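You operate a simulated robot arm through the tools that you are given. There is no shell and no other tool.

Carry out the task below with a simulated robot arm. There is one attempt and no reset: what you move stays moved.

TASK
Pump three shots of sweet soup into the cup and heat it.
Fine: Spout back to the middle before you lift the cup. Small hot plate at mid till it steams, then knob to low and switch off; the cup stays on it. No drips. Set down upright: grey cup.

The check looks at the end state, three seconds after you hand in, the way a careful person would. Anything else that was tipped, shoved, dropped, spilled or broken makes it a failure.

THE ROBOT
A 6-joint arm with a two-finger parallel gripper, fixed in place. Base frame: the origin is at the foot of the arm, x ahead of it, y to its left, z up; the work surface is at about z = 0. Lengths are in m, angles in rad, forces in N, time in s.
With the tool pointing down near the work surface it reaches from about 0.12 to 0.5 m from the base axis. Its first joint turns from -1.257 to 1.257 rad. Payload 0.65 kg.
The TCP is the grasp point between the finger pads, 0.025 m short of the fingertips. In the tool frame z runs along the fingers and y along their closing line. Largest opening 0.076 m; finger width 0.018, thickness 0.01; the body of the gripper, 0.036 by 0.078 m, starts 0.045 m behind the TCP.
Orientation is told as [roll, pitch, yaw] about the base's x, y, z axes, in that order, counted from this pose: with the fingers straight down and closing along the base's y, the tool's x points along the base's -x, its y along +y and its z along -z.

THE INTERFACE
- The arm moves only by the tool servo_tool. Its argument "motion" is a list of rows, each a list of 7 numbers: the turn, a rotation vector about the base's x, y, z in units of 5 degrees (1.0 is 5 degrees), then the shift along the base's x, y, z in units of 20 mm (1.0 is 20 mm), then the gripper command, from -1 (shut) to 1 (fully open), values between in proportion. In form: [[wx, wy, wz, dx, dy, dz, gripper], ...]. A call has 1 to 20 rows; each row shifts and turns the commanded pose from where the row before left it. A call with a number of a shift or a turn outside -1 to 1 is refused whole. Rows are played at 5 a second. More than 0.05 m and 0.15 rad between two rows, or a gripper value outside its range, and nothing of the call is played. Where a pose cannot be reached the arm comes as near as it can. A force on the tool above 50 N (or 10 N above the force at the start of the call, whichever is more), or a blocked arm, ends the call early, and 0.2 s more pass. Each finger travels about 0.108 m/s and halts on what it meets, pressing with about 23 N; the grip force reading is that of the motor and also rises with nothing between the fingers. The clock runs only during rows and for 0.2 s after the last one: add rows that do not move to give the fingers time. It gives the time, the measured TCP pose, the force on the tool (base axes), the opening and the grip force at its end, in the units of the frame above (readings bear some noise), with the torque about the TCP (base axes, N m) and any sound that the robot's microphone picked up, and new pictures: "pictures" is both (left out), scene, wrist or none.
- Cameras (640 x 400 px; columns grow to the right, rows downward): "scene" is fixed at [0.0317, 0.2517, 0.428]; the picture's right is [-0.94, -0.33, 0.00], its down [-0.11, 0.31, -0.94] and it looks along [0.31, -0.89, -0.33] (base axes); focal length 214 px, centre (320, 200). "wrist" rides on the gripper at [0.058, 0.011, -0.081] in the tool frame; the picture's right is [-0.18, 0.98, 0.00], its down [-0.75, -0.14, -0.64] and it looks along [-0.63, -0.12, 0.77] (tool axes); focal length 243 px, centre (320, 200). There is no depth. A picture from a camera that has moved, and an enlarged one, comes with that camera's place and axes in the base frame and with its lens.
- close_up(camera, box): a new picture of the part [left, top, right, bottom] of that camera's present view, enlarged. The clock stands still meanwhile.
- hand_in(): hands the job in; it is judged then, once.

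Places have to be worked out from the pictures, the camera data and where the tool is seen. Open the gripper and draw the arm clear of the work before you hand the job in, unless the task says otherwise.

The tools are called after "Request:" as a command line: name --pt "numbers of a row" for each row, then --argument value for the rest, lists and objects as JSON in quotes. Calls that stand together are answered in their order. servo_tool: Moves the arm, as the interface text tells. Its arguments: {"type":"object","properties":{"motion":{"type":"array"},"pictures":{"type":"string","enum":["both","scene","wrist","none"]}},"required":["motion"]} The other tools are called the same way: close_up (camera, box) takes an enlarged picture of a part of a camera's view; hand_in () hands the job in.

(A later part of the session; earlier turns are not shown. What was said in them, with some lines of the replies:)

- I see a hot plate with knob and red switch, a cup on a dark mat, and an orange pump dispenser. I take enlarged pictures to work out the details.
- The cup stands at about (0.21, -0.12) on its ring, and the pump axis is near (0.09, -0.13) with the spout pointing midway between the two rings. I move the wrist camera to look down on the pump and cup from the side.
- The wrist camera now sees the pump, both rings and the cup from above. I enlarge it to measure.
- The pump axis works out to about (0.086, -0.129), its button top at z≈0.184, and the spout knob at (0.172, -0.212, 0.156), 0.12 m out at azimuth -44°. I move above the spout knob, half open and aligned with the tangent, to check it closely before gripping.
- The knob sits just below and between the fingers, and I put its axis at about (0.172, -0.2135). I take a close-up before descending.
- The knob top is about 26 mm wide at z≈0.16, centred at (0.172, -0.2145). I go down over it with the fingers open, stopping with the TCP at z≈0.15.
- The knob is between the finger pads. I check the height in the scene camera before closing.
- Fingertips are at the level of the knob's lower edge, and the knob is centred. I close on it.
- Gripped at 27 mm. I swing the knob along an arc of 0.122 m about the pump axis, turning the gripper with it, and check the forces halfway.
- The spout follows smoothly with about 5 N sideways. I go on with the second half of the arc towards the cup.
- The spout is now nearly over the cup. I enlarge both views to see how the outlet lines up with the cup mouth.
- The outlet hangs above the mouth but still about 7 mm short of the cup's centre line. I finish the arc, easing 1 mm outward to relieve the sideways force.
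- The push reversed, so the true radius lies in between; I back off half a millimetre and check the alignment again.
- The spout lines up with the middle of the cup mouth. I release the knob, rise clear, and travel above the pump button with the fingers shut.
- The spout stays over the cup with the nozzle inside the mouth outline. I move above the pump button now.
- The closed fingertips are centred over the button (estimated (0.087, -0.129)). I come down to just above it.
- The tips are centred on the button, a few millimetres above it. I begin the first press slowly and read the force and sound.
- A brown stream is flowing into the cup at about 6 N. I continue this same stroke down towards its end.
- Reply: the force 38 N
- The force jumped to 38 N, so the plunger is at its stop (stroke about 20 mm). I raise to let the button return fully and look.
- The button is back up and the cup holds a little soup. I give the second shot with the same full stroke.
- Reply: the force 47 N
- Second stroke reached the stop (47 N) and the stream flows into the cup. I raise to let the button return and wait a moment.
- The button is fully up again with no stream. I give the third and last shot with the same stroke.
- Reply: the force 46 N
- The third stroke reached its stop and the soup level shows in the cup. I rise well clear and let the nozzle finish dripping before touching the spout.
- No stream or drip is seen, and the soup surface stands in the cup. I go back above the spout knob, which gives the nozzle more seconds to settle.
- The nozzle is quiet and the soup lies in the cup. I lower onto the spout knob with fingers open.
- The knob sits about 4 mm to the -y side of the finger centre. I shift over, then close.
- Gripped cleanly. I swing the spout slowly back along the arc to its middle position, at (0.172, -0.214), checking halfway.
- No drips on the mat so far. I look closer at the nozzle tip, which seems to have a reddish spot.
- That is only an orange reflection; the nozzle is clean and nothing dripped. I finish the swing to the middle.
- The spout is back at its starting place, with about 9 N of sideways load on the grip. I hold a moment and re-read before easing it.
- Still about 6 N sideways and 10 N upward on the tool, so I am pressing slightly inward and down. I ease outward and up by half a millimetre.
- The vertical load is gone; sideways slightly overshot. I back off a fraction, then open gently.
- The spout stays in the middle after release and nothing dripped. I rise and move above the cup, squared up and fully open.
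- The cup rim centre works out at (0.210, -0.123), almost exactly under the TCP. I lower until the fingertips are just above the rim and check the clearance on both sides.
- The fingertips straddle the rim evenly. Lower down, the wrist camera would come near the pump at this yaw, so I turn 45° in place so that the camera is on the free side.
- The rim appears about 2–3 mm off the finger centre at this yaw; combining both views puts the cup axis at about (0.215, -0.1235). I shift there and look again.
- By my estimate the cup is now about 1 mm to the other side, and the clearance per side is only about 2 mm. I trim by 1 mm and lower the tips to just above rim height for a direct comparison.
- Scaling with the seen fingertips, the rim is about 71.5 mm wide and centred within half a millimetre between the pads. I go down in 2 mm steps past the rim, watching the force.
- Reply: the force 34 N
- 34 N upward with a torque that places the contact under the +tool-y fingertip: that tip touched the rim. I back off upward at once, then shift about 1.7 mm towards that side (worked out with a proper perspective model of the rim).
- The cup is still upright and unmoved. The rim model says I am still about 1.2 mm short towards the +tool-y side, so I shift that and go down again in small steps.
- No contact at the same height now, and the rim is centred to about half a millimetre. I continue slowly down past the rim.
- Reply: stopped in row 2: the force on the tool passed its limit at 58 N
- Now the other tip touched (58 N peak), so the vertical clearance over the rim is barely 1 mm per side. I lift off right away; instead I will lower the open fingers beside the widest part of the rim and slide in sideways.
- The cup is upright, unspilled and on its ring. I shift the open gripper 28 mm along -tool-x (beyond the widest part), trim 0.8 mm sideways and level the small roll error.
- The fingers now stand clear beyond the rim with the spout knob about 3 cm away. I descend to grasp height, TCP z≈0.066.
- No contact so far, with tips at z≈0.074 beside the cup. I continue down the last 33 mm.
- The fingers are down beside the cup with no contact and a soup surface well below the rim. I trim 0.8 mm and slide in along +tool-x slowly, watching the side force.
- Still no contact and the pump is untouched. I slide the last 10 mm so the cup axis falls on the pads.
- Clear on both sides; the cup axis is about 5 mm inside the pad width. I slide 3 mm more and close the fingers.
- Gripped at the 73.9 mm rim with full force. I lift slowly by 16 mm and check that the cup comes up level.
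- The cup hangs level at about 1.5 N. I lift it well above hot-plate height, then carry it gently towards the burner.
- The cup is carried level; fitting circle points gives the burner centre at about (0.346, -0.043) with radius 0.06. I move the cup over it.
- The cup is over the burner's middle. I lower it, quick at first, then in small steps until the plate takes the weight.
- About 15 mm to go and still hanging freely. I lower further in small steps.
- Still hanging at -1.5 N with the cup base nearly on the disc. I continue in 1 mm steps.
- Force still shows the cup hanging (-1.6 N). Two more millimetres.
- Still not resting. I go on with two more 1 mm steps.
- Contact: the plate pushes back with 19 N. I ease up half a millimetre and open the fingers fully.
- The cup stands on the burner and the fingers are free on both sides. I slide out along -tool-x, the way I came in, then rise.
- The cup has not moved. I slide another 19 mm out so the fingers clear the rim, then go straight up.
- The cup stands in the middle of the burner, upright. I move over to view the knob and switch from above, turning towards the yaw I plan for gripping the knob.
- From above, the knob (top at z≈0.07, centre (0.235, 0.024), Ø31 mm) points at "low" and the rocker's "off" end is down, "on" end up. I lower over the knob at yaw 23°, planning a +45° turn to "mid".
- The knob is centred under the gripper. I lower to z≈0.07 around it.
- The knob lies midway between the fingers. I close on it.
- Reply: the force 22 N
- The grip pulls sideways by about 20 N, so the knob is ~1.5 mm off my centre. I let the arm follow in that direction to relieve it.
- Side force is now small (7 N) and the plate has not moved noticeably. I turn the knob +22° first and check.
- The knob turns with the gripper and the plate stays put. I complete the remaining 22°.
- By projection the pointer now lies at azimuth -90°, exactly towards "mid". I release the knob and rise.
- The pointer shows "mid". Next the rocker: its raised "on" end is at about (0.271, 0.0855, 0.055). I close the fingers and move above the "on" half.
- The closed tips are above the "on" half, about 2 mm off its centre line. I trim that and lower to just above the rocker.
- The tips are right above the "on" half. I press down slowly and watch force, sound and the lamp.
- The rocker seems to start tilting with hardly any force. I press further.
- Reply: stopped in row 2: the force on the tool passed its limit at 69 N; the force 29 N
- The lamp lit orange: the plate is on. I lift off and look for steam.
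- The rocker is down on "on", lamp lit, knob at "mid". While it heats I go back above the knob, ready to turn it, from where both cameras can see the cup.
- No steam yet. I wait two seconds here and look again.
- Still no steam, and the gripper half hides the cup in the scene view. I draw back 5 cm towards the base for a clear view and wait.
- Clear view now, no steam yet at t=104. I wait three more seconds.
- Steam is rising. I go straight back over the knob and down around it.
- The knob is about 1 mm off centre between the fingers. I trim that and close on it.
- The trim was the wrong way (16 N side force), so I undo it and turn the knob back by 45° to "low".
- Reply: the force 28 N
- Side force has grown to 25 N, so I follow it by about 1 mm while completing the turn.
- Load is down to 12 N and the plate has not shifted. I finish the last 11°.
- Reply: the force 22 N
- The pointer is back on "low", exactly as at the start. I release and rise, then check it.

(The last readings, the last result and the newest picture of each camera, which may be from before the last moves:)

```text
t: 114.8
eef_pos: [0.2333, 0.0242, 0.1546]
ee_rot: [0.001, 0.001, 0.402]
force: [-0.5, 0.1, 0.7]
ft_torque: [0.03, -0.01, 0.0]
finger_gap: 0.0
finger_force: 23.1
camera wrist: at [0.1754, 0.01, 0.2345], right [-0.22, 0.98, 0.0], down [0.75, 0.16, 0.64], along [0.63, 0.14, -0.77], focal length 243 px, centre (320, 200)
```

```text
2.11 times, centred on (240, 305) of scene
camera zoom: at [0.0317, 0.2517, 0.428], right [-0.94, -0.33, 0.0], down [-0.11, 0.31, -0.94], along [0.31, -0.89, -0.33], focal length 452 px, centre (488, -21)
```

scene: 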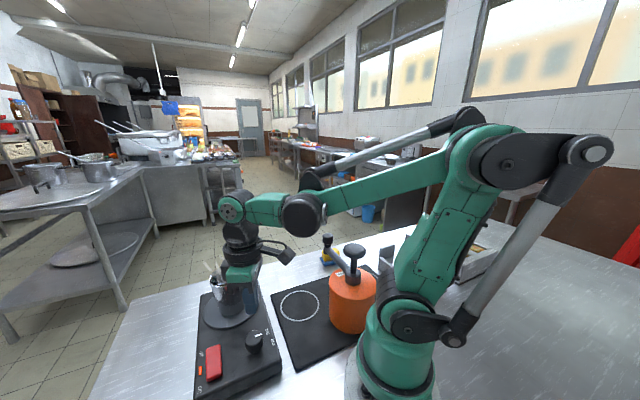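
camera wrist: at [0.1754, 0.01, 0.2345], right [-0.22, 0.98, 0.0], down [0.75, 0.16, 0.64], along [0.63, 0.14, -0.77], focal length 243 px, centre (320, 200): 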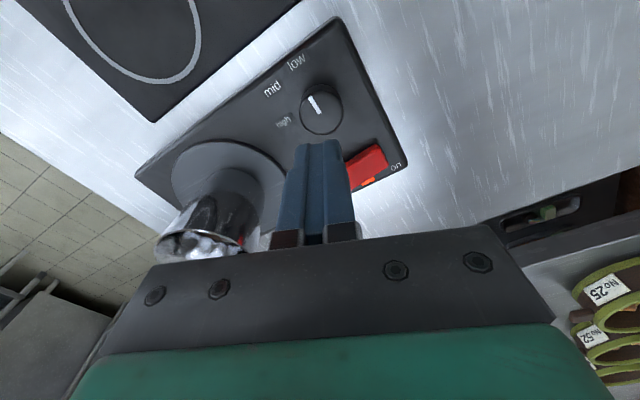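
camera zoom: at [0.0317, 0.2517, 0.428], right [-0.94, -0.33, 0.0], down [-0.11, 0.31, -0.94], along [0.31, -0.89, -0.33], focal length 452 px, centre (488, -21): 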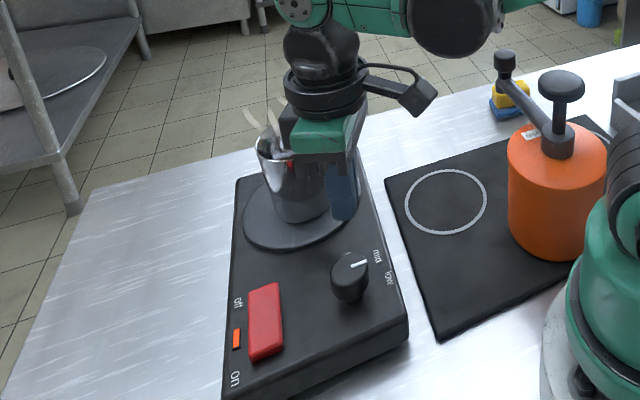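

The knob shows "low". Now I move the closed fingers above the "off" half of the rocker at about (0.293, 0.060).

Request:
servo_tool --pt "0 0 0 0.497 0.298 0 -1" --pt "0 0 0 0.497 0.298 0 -1" --pt "0 0 0 0.497 0.298 -0.3 -1" --pt "0 0 0 0.497 0.298 -0.5 -1" --pt "0 0 0 0.497 0.298 -0.6 -1" --pt "0 0 0 0.497 0.298 -0.8 -1" --pt "0 0 0 0 0 0 -1"

Request:
close_up --camera "wrist" --box '[200, 0, 440, 200]'

Request:
close_up --camera "scene" --box '[170, 290, 280, 400]'

```text
t: 116.4
eef_pos: [0.2926, 0.0605, 0.1083]
ee_rot: [0.001, 0.004, 0.403]
force: [-1.3, 0.8, 0.5]
ft_torque: [0.0, 0.0, -0.01]
finger_gap: 0.0
finger_force: 23.1
camera wrist: at [0.2341, 0.046, 0.1882], right [-0.22, 0.98, 0.0], down [0.75, 0.17, 0.64], along [0.63, 0.14, -0.77], focal length 243 px, centre (320, 200)
```

scene: 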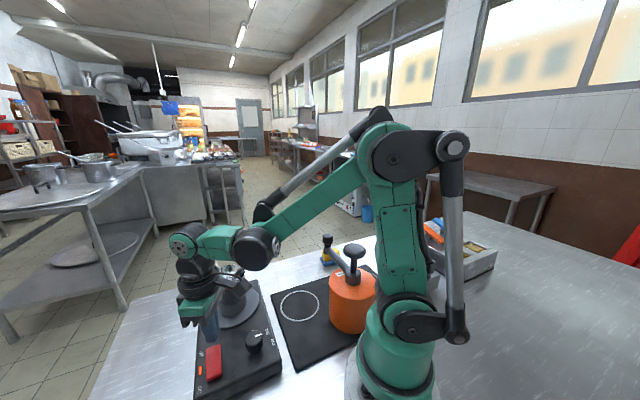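
wrist: 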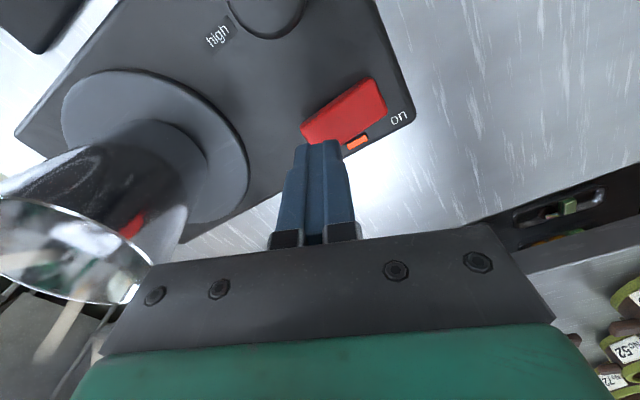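

```text
2.00 times, centred on (320, 100) of wrist
camera zoom: at [0.2341, 0.046, 0.1882], right [-0.22, 0.98, 0.0], down [0.75, 0.17, 0.64], along [0.63, 0.14, -0.77], focal length 485 px, centre (320, 400)
```

zoom: 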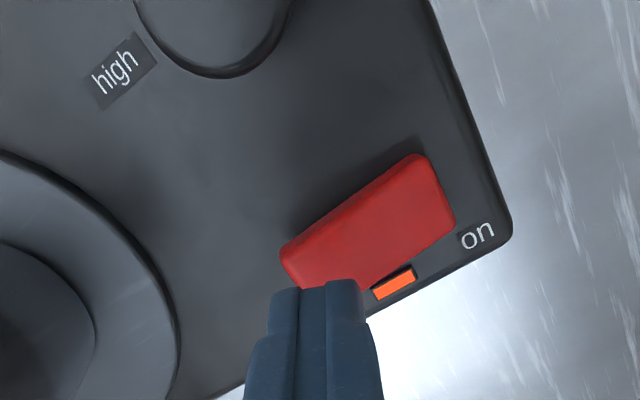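

```text
3.64 times, centred on (225, 345) of scene
camera zoom: at [0.0317, 0.2517, 0.428], right [-0.94, -0.33, 0.0], down [-0.11, 0.31, -0.94], along [0.31, -0.89, -0.33], focal length 780 px, centre (666, -327)
```

zoom: 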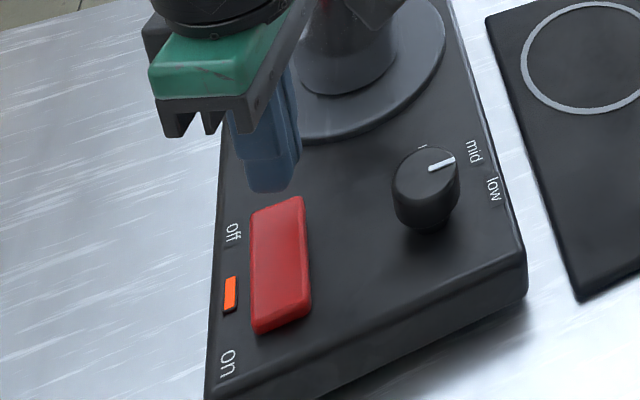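

The lamp is on and the raised "off" half lies just under the tips. I trim 2 mm and lower to just above it.

Request:
servo_tool --pt "0 0 0 -0.07 -0.06 -0.3 -1" --pt "0 0 0 0 0 -0.5 -1" --pt "0 0 0 0 0 -0.4 -1" --pt "0 0 0 0 0 0 -1" --pictures "none"

Request:
close_up --camera "wrist" --box '[240, 50, 400, 190]'

Request:
close_up --camera "scene" --box '[180, 300, 280, 400]'

```text
t: 117.4
eef_pos: [0.2907, 0.06, 0.0852]
ee_rot: [0.002, 0.003, 0.4]
force: [-0.3, 0.3, -0.7]
ft_torque: [0.03, 0.0, -0.03]
finger_gap: 0.0
finger_force: 23.2
```

```text
2.86 times, centred on (320, 120) of wrist
camera zoom: at [0.2331, 0.0461, 0.1656], right [-0.22, 0.98, 0.0], down [0.75, 0.16, 0.64], along [0.63, 0.14, -0.77], focal length 693 px, centre (320, 429)
```

zoom: 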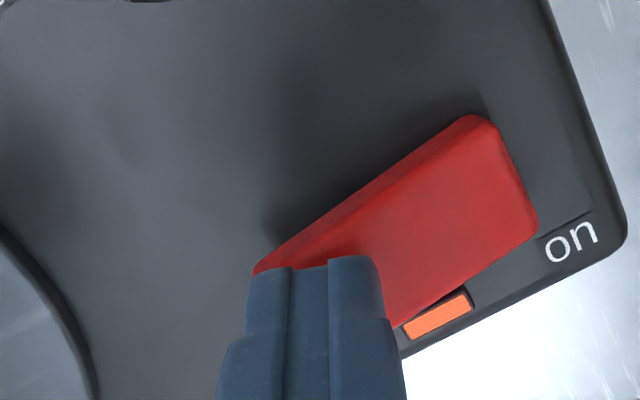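

```text
4.00 times, centred on (230, 350) of scene
camera zoom: at [0.0317, 0.2517, 0.428], right [-0.94, -0.33, 0.0], down [-0.11, 0.31, -0.94], along [0.31, -0.89, -0.33], focal length 858 px, centre (680, -400)
```

zoom: 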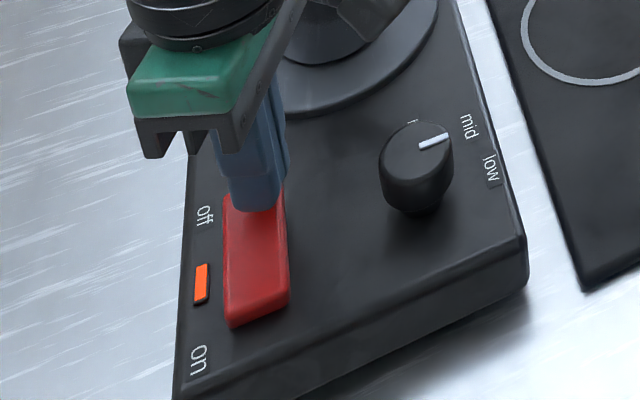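

The tips sit on the far ("off") half. I press down slowly, as before, until the lamp goes out.

Request:
servo_tool --pt "0 0 0 0 0 -0.1 -1" --pt "0 0 0 0 0 -0.1 -1" --pt "0 0 0 0 0 -0.1 -1" --pictures "none"

Request:
close_up --camera "scene" --box '[180, 300, 280, 400]'

```text
t: 118.2
eef_pos: [0.2914, 0.0601, 0.0784]
ee_rot: [0.0, 0.004, 0.402]
force: [0.8, -1.3, 0.7]
ft_torque: [-0.01, -0.05, 0.03]
finger_gap: 0.0003
finger_force: 23.1
```

```text
4.00 times, centred on (230, 350) of scene
camera zoom: at [0.0317, 0.2517, 0.428], right [-0.94, -0.33, 0.0], down [-0.11, 0.31, -0.94], along [0.31, -0.89, -0.33], focal length 858 px, centre (680, -400)
```

zoom: 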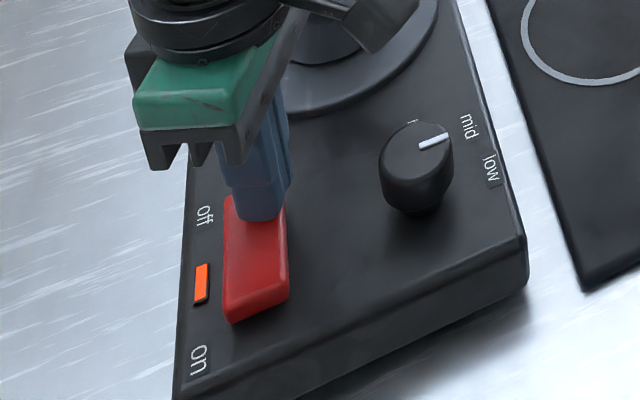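

Rocker is tilting but the lamp is still on. I press on in 1 mm steps.

Request:
servo_tool --pt "0 0 0 0 0 -0.06 -1" --pt "0 0 0 0 0 -0.06 -1" --pt "0 0 0 0 0 -0.04 -1" --pictures "none"

Request:
close_up --camera "scene" --box '[180, 300, 280, 400]'

```text
t: 118.9
eef_pos: [0.2916, 0.0586, 0.0765]
ee_rot: [-0.003, 0.004, 0.402]
force: [0.9, -2.2, 27.8]
ft_torque: [0.1, 0.33, 0.04]
finger_gap: 0.0002
finger_force: 22.7
stopped in row 3: the force on the tool passed its limit at 58 N (the readings are from after the stop); the commanded pose is now the measured one
```

```text
4.00 times, centred on (230, 350) of scene
camera zoom: at [0.0316, 0.2516, 0.428], right [-0.94, -0.33, 0.0], down [-0.11, 0.31, -0.94], along [0.31, -0.89, -0.33], focal length 858 px, centre (680, -400)
```

zoom: 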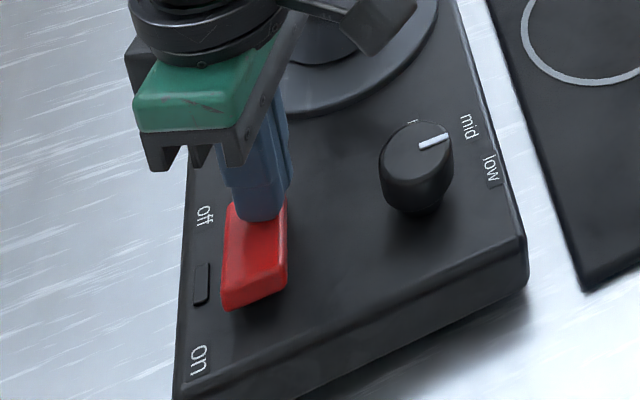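

The lamp is out and the rocker is back at "off". I lift straight up, then draw the arm clear with the gripper open.

Request:
servo_tool --pt "0 0 0 0 0 0.3 -1" --pt "0 0 0 0 0 0.7 -1" --pt "0 0 0 0 0 1 -1" --pt "0 0 0 0 0 1 -1" --pt "0 0 0 0 0 1 -1" --pt "0 0 0 0 0 1 -1" --pt "0 0 0 0 0 1 -1" --pt "0 0 0 -0.5 0 1 -1" --pt "0 0 0 -0.6 -0.3 1 0" --pt "0 0 0 -0.6 -0.3 1 0.5" --pt "0 0 0 -0.6 -0.3 1 1" --pt "0 0 0 -0.6 -0.3 1 1" --pt "0 0 0 -0.6 -0.3 1 1" --pt "0 0 0 0 0 0 1"

Request:
close_up --camera "scene" --box '[190, 270, 290, 390]'

Request:
close_up --camera "scene" --box '[180, 220, 400, 390]'

Request:
close_up --camera "scene" --box '[270, 225, 390, 345]'

```text
t: 121.9
eef_pos: [0.2196, 0.0295, 0.3167]
ee_rot: [-0.002, 0.005, 0.4]
force: [0.5, -0.3, -0.2]
ft_torque: [0.04, 0.05, 0.01]
finger_gap: 0.076
finger_force: 0.1
camera wrist: at [0.1625, 0.0156, 0.3964], right [-0.21, 0.98, 0.0], down [0.75, 0.17, 0.64], along [0.63, 0.13, -0.77], focal length 243 px, centre (320, 200)
```

scene: 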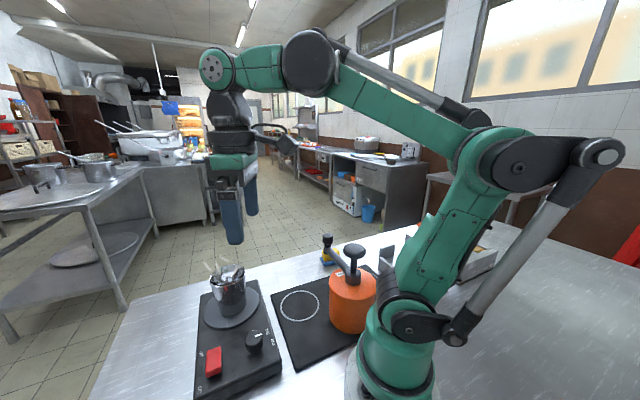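
wrist: 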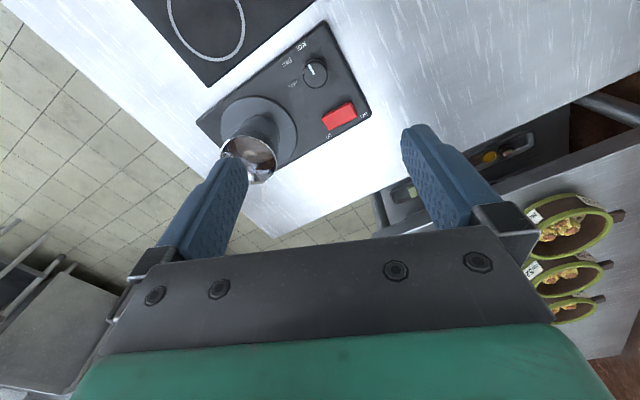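

```text
3.33 times, centred on (240, 330) of scene
camera zoom: at [0.0317, 0.2517, 0.428], right [-0.94, -0.33, 0.0], down [-0.11, 0.31, -0.94], along [0.31, -0.89, -0.33], focal length 715 px, centre (587, -233)
```

zoom: 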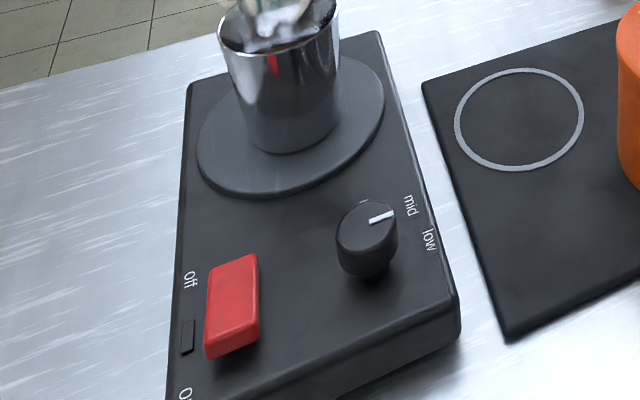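

```text
2.35 times, centred on (290, 305) of scene
camera zoom: at [0.0317, 0.2517, 0.428], right [-0.94, -0.33, 0.0], down [-0.11, 0.31, -0.94], along [0.31, -0.89, -0.33], focal length 505 px, centre (391, -47)
```

zoom: 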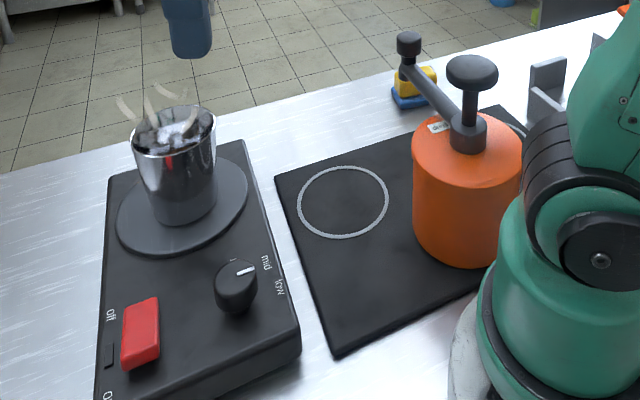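

```text
3.33 times, centred on (330, 285) of scene
camera zoom: at [0.0317, 0.2517, 0.428], right [-0.94, -0.33, 0.0], down [-0.11, 0.31, -0.94], along [0.31, -0.89, -0.33], focal length 715 px, centre (287, -83)
```

zoom: 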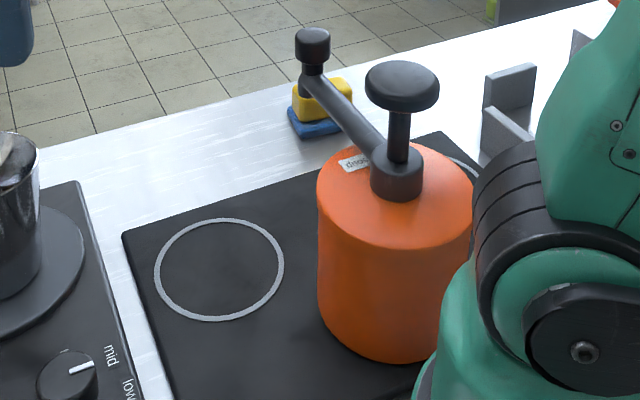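

Cup upright on the burner and steaming, lamp out, knob on "low", spout in the middle, mat clean. I raise the arm a bit further and take a last look for drips.

Request:
servo_tool --pt "0 0 -1 0 -0.5 0.9 1" --pt "0 0 -1 0 -0.5 0.9 1" --pt "0 0 -1 0 -0.5 0.9 1" --pt "0 0 -1 0 -0.5 0.9 1" --pt "0 0 -1 0 -0.5 0.9 1" --pt "0 0 0 0 0 0 1"

Request:
close_up --camera "wrist" --box '[120, 0, 440, 200]'

Request:
close_up --camera "scene" --box '[200, 240, 340, 350]'

```text
t: 123.3
eef_pos: [0.2218, -0.0213, 0.4065]
ee_rot: [-0.004, 0.004, -0.035]
force: [0.6, -1.0, 0.6]
ft_torque: [0.02, 0.01, 0.04]
finger_gap: 0.0759
finger_force: 0.0
camera wrist: at [0.1643, -0.009, 0.4871], right [0.22, 0.98, 0.0], down [0.75, -0.17, 0.64], along [0.62, -0.14, -0.77], focal length 243 px, centre (320, 200)
```

scene: 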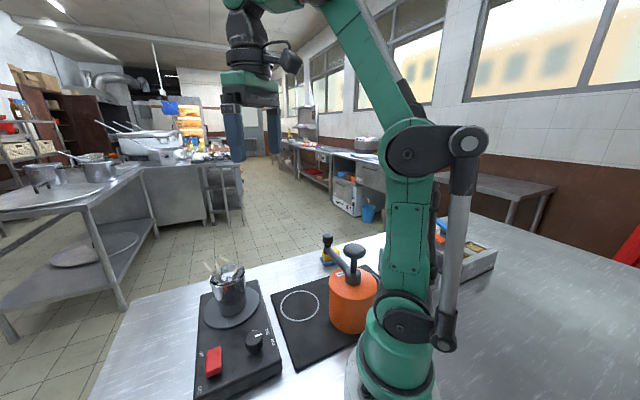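
wrist: 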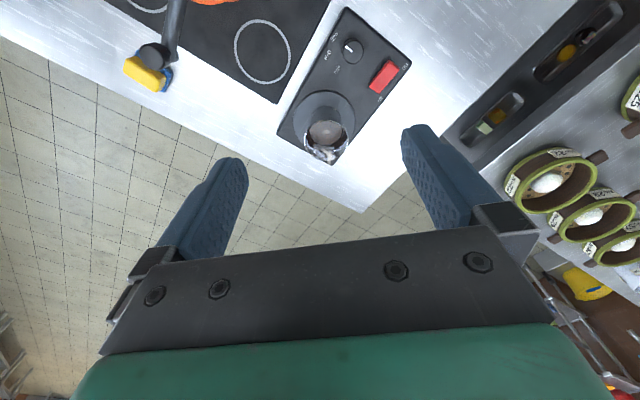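

```text
2.00 times, centred on (280, 100) of wrist
camera zoom: at [0.1643, -0.009, 0.4871], right [0.22, 0.98, 0.0], down [0.75, -0.17, 0.64], along [0.62, -0.14, -0.77], focal length 485 px, centre (400, 400)
```

zoom: 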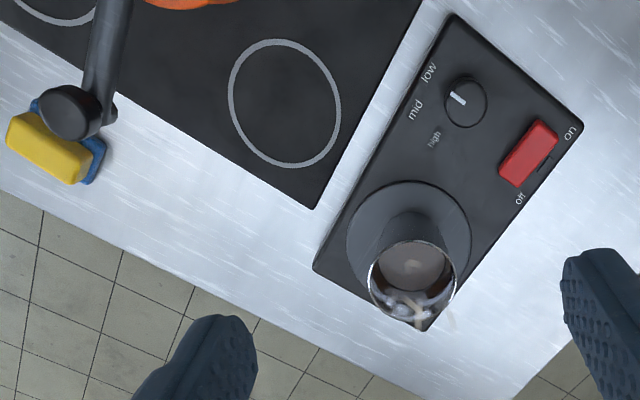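

```text
3.64 times, centred on (270, 295) of scene
camera zoom: at [0.0317, 0.2516, 0.428], right [-0.94, -0.33, 0.0], down [-0.11, 0.31, -0.94], along [0.31, -0.89, -0.33], focal length 780 px, centre (502, -146)
```

zoom: 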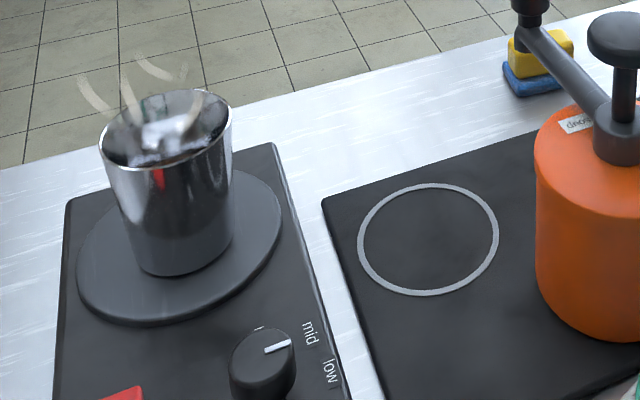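

The mat, table and plate are clean. The cup steams upright on the switched-off plate, the knob is at "low", the spout is in the middle, and the arm is clear with the gripper open, so I hand in.

Request:
hand_in

```text
The job is handed in.
```

I pumped three shots of soup into the grey cup, heated it at mid until it steamed, and handed the job in. I don't have the check's verdict.

At hand-in:

- **Soup:** all three strokes went to the pump's stop, and the button came fully back up between them.
- **Spout:** it was back in the middle before I lifted the cup. I saw no drips on the mat or table.
- **Cup:** it stands upright on the hot plate, still steaming.
- **Hot plate:** the knob is at low, the switch is off and the lamp is out.
- **Arm:** the gripper is open and drawn clear.

**Contacts along the way:**

- **Cup rim:** a fingertip touched the rim twice as I first lined up to grip the cup, the second time peaking at 58 N. The cup shifted about a millimetre but did not tip or spill. I then slid the fingers in from the side instead.
- **Pump:** it may have moved 1–2 mm while I swung the spout back.
- **Hot plate:** it took side loads of up to about 25 N while I turned the knob and moved by no more than a millimetre.
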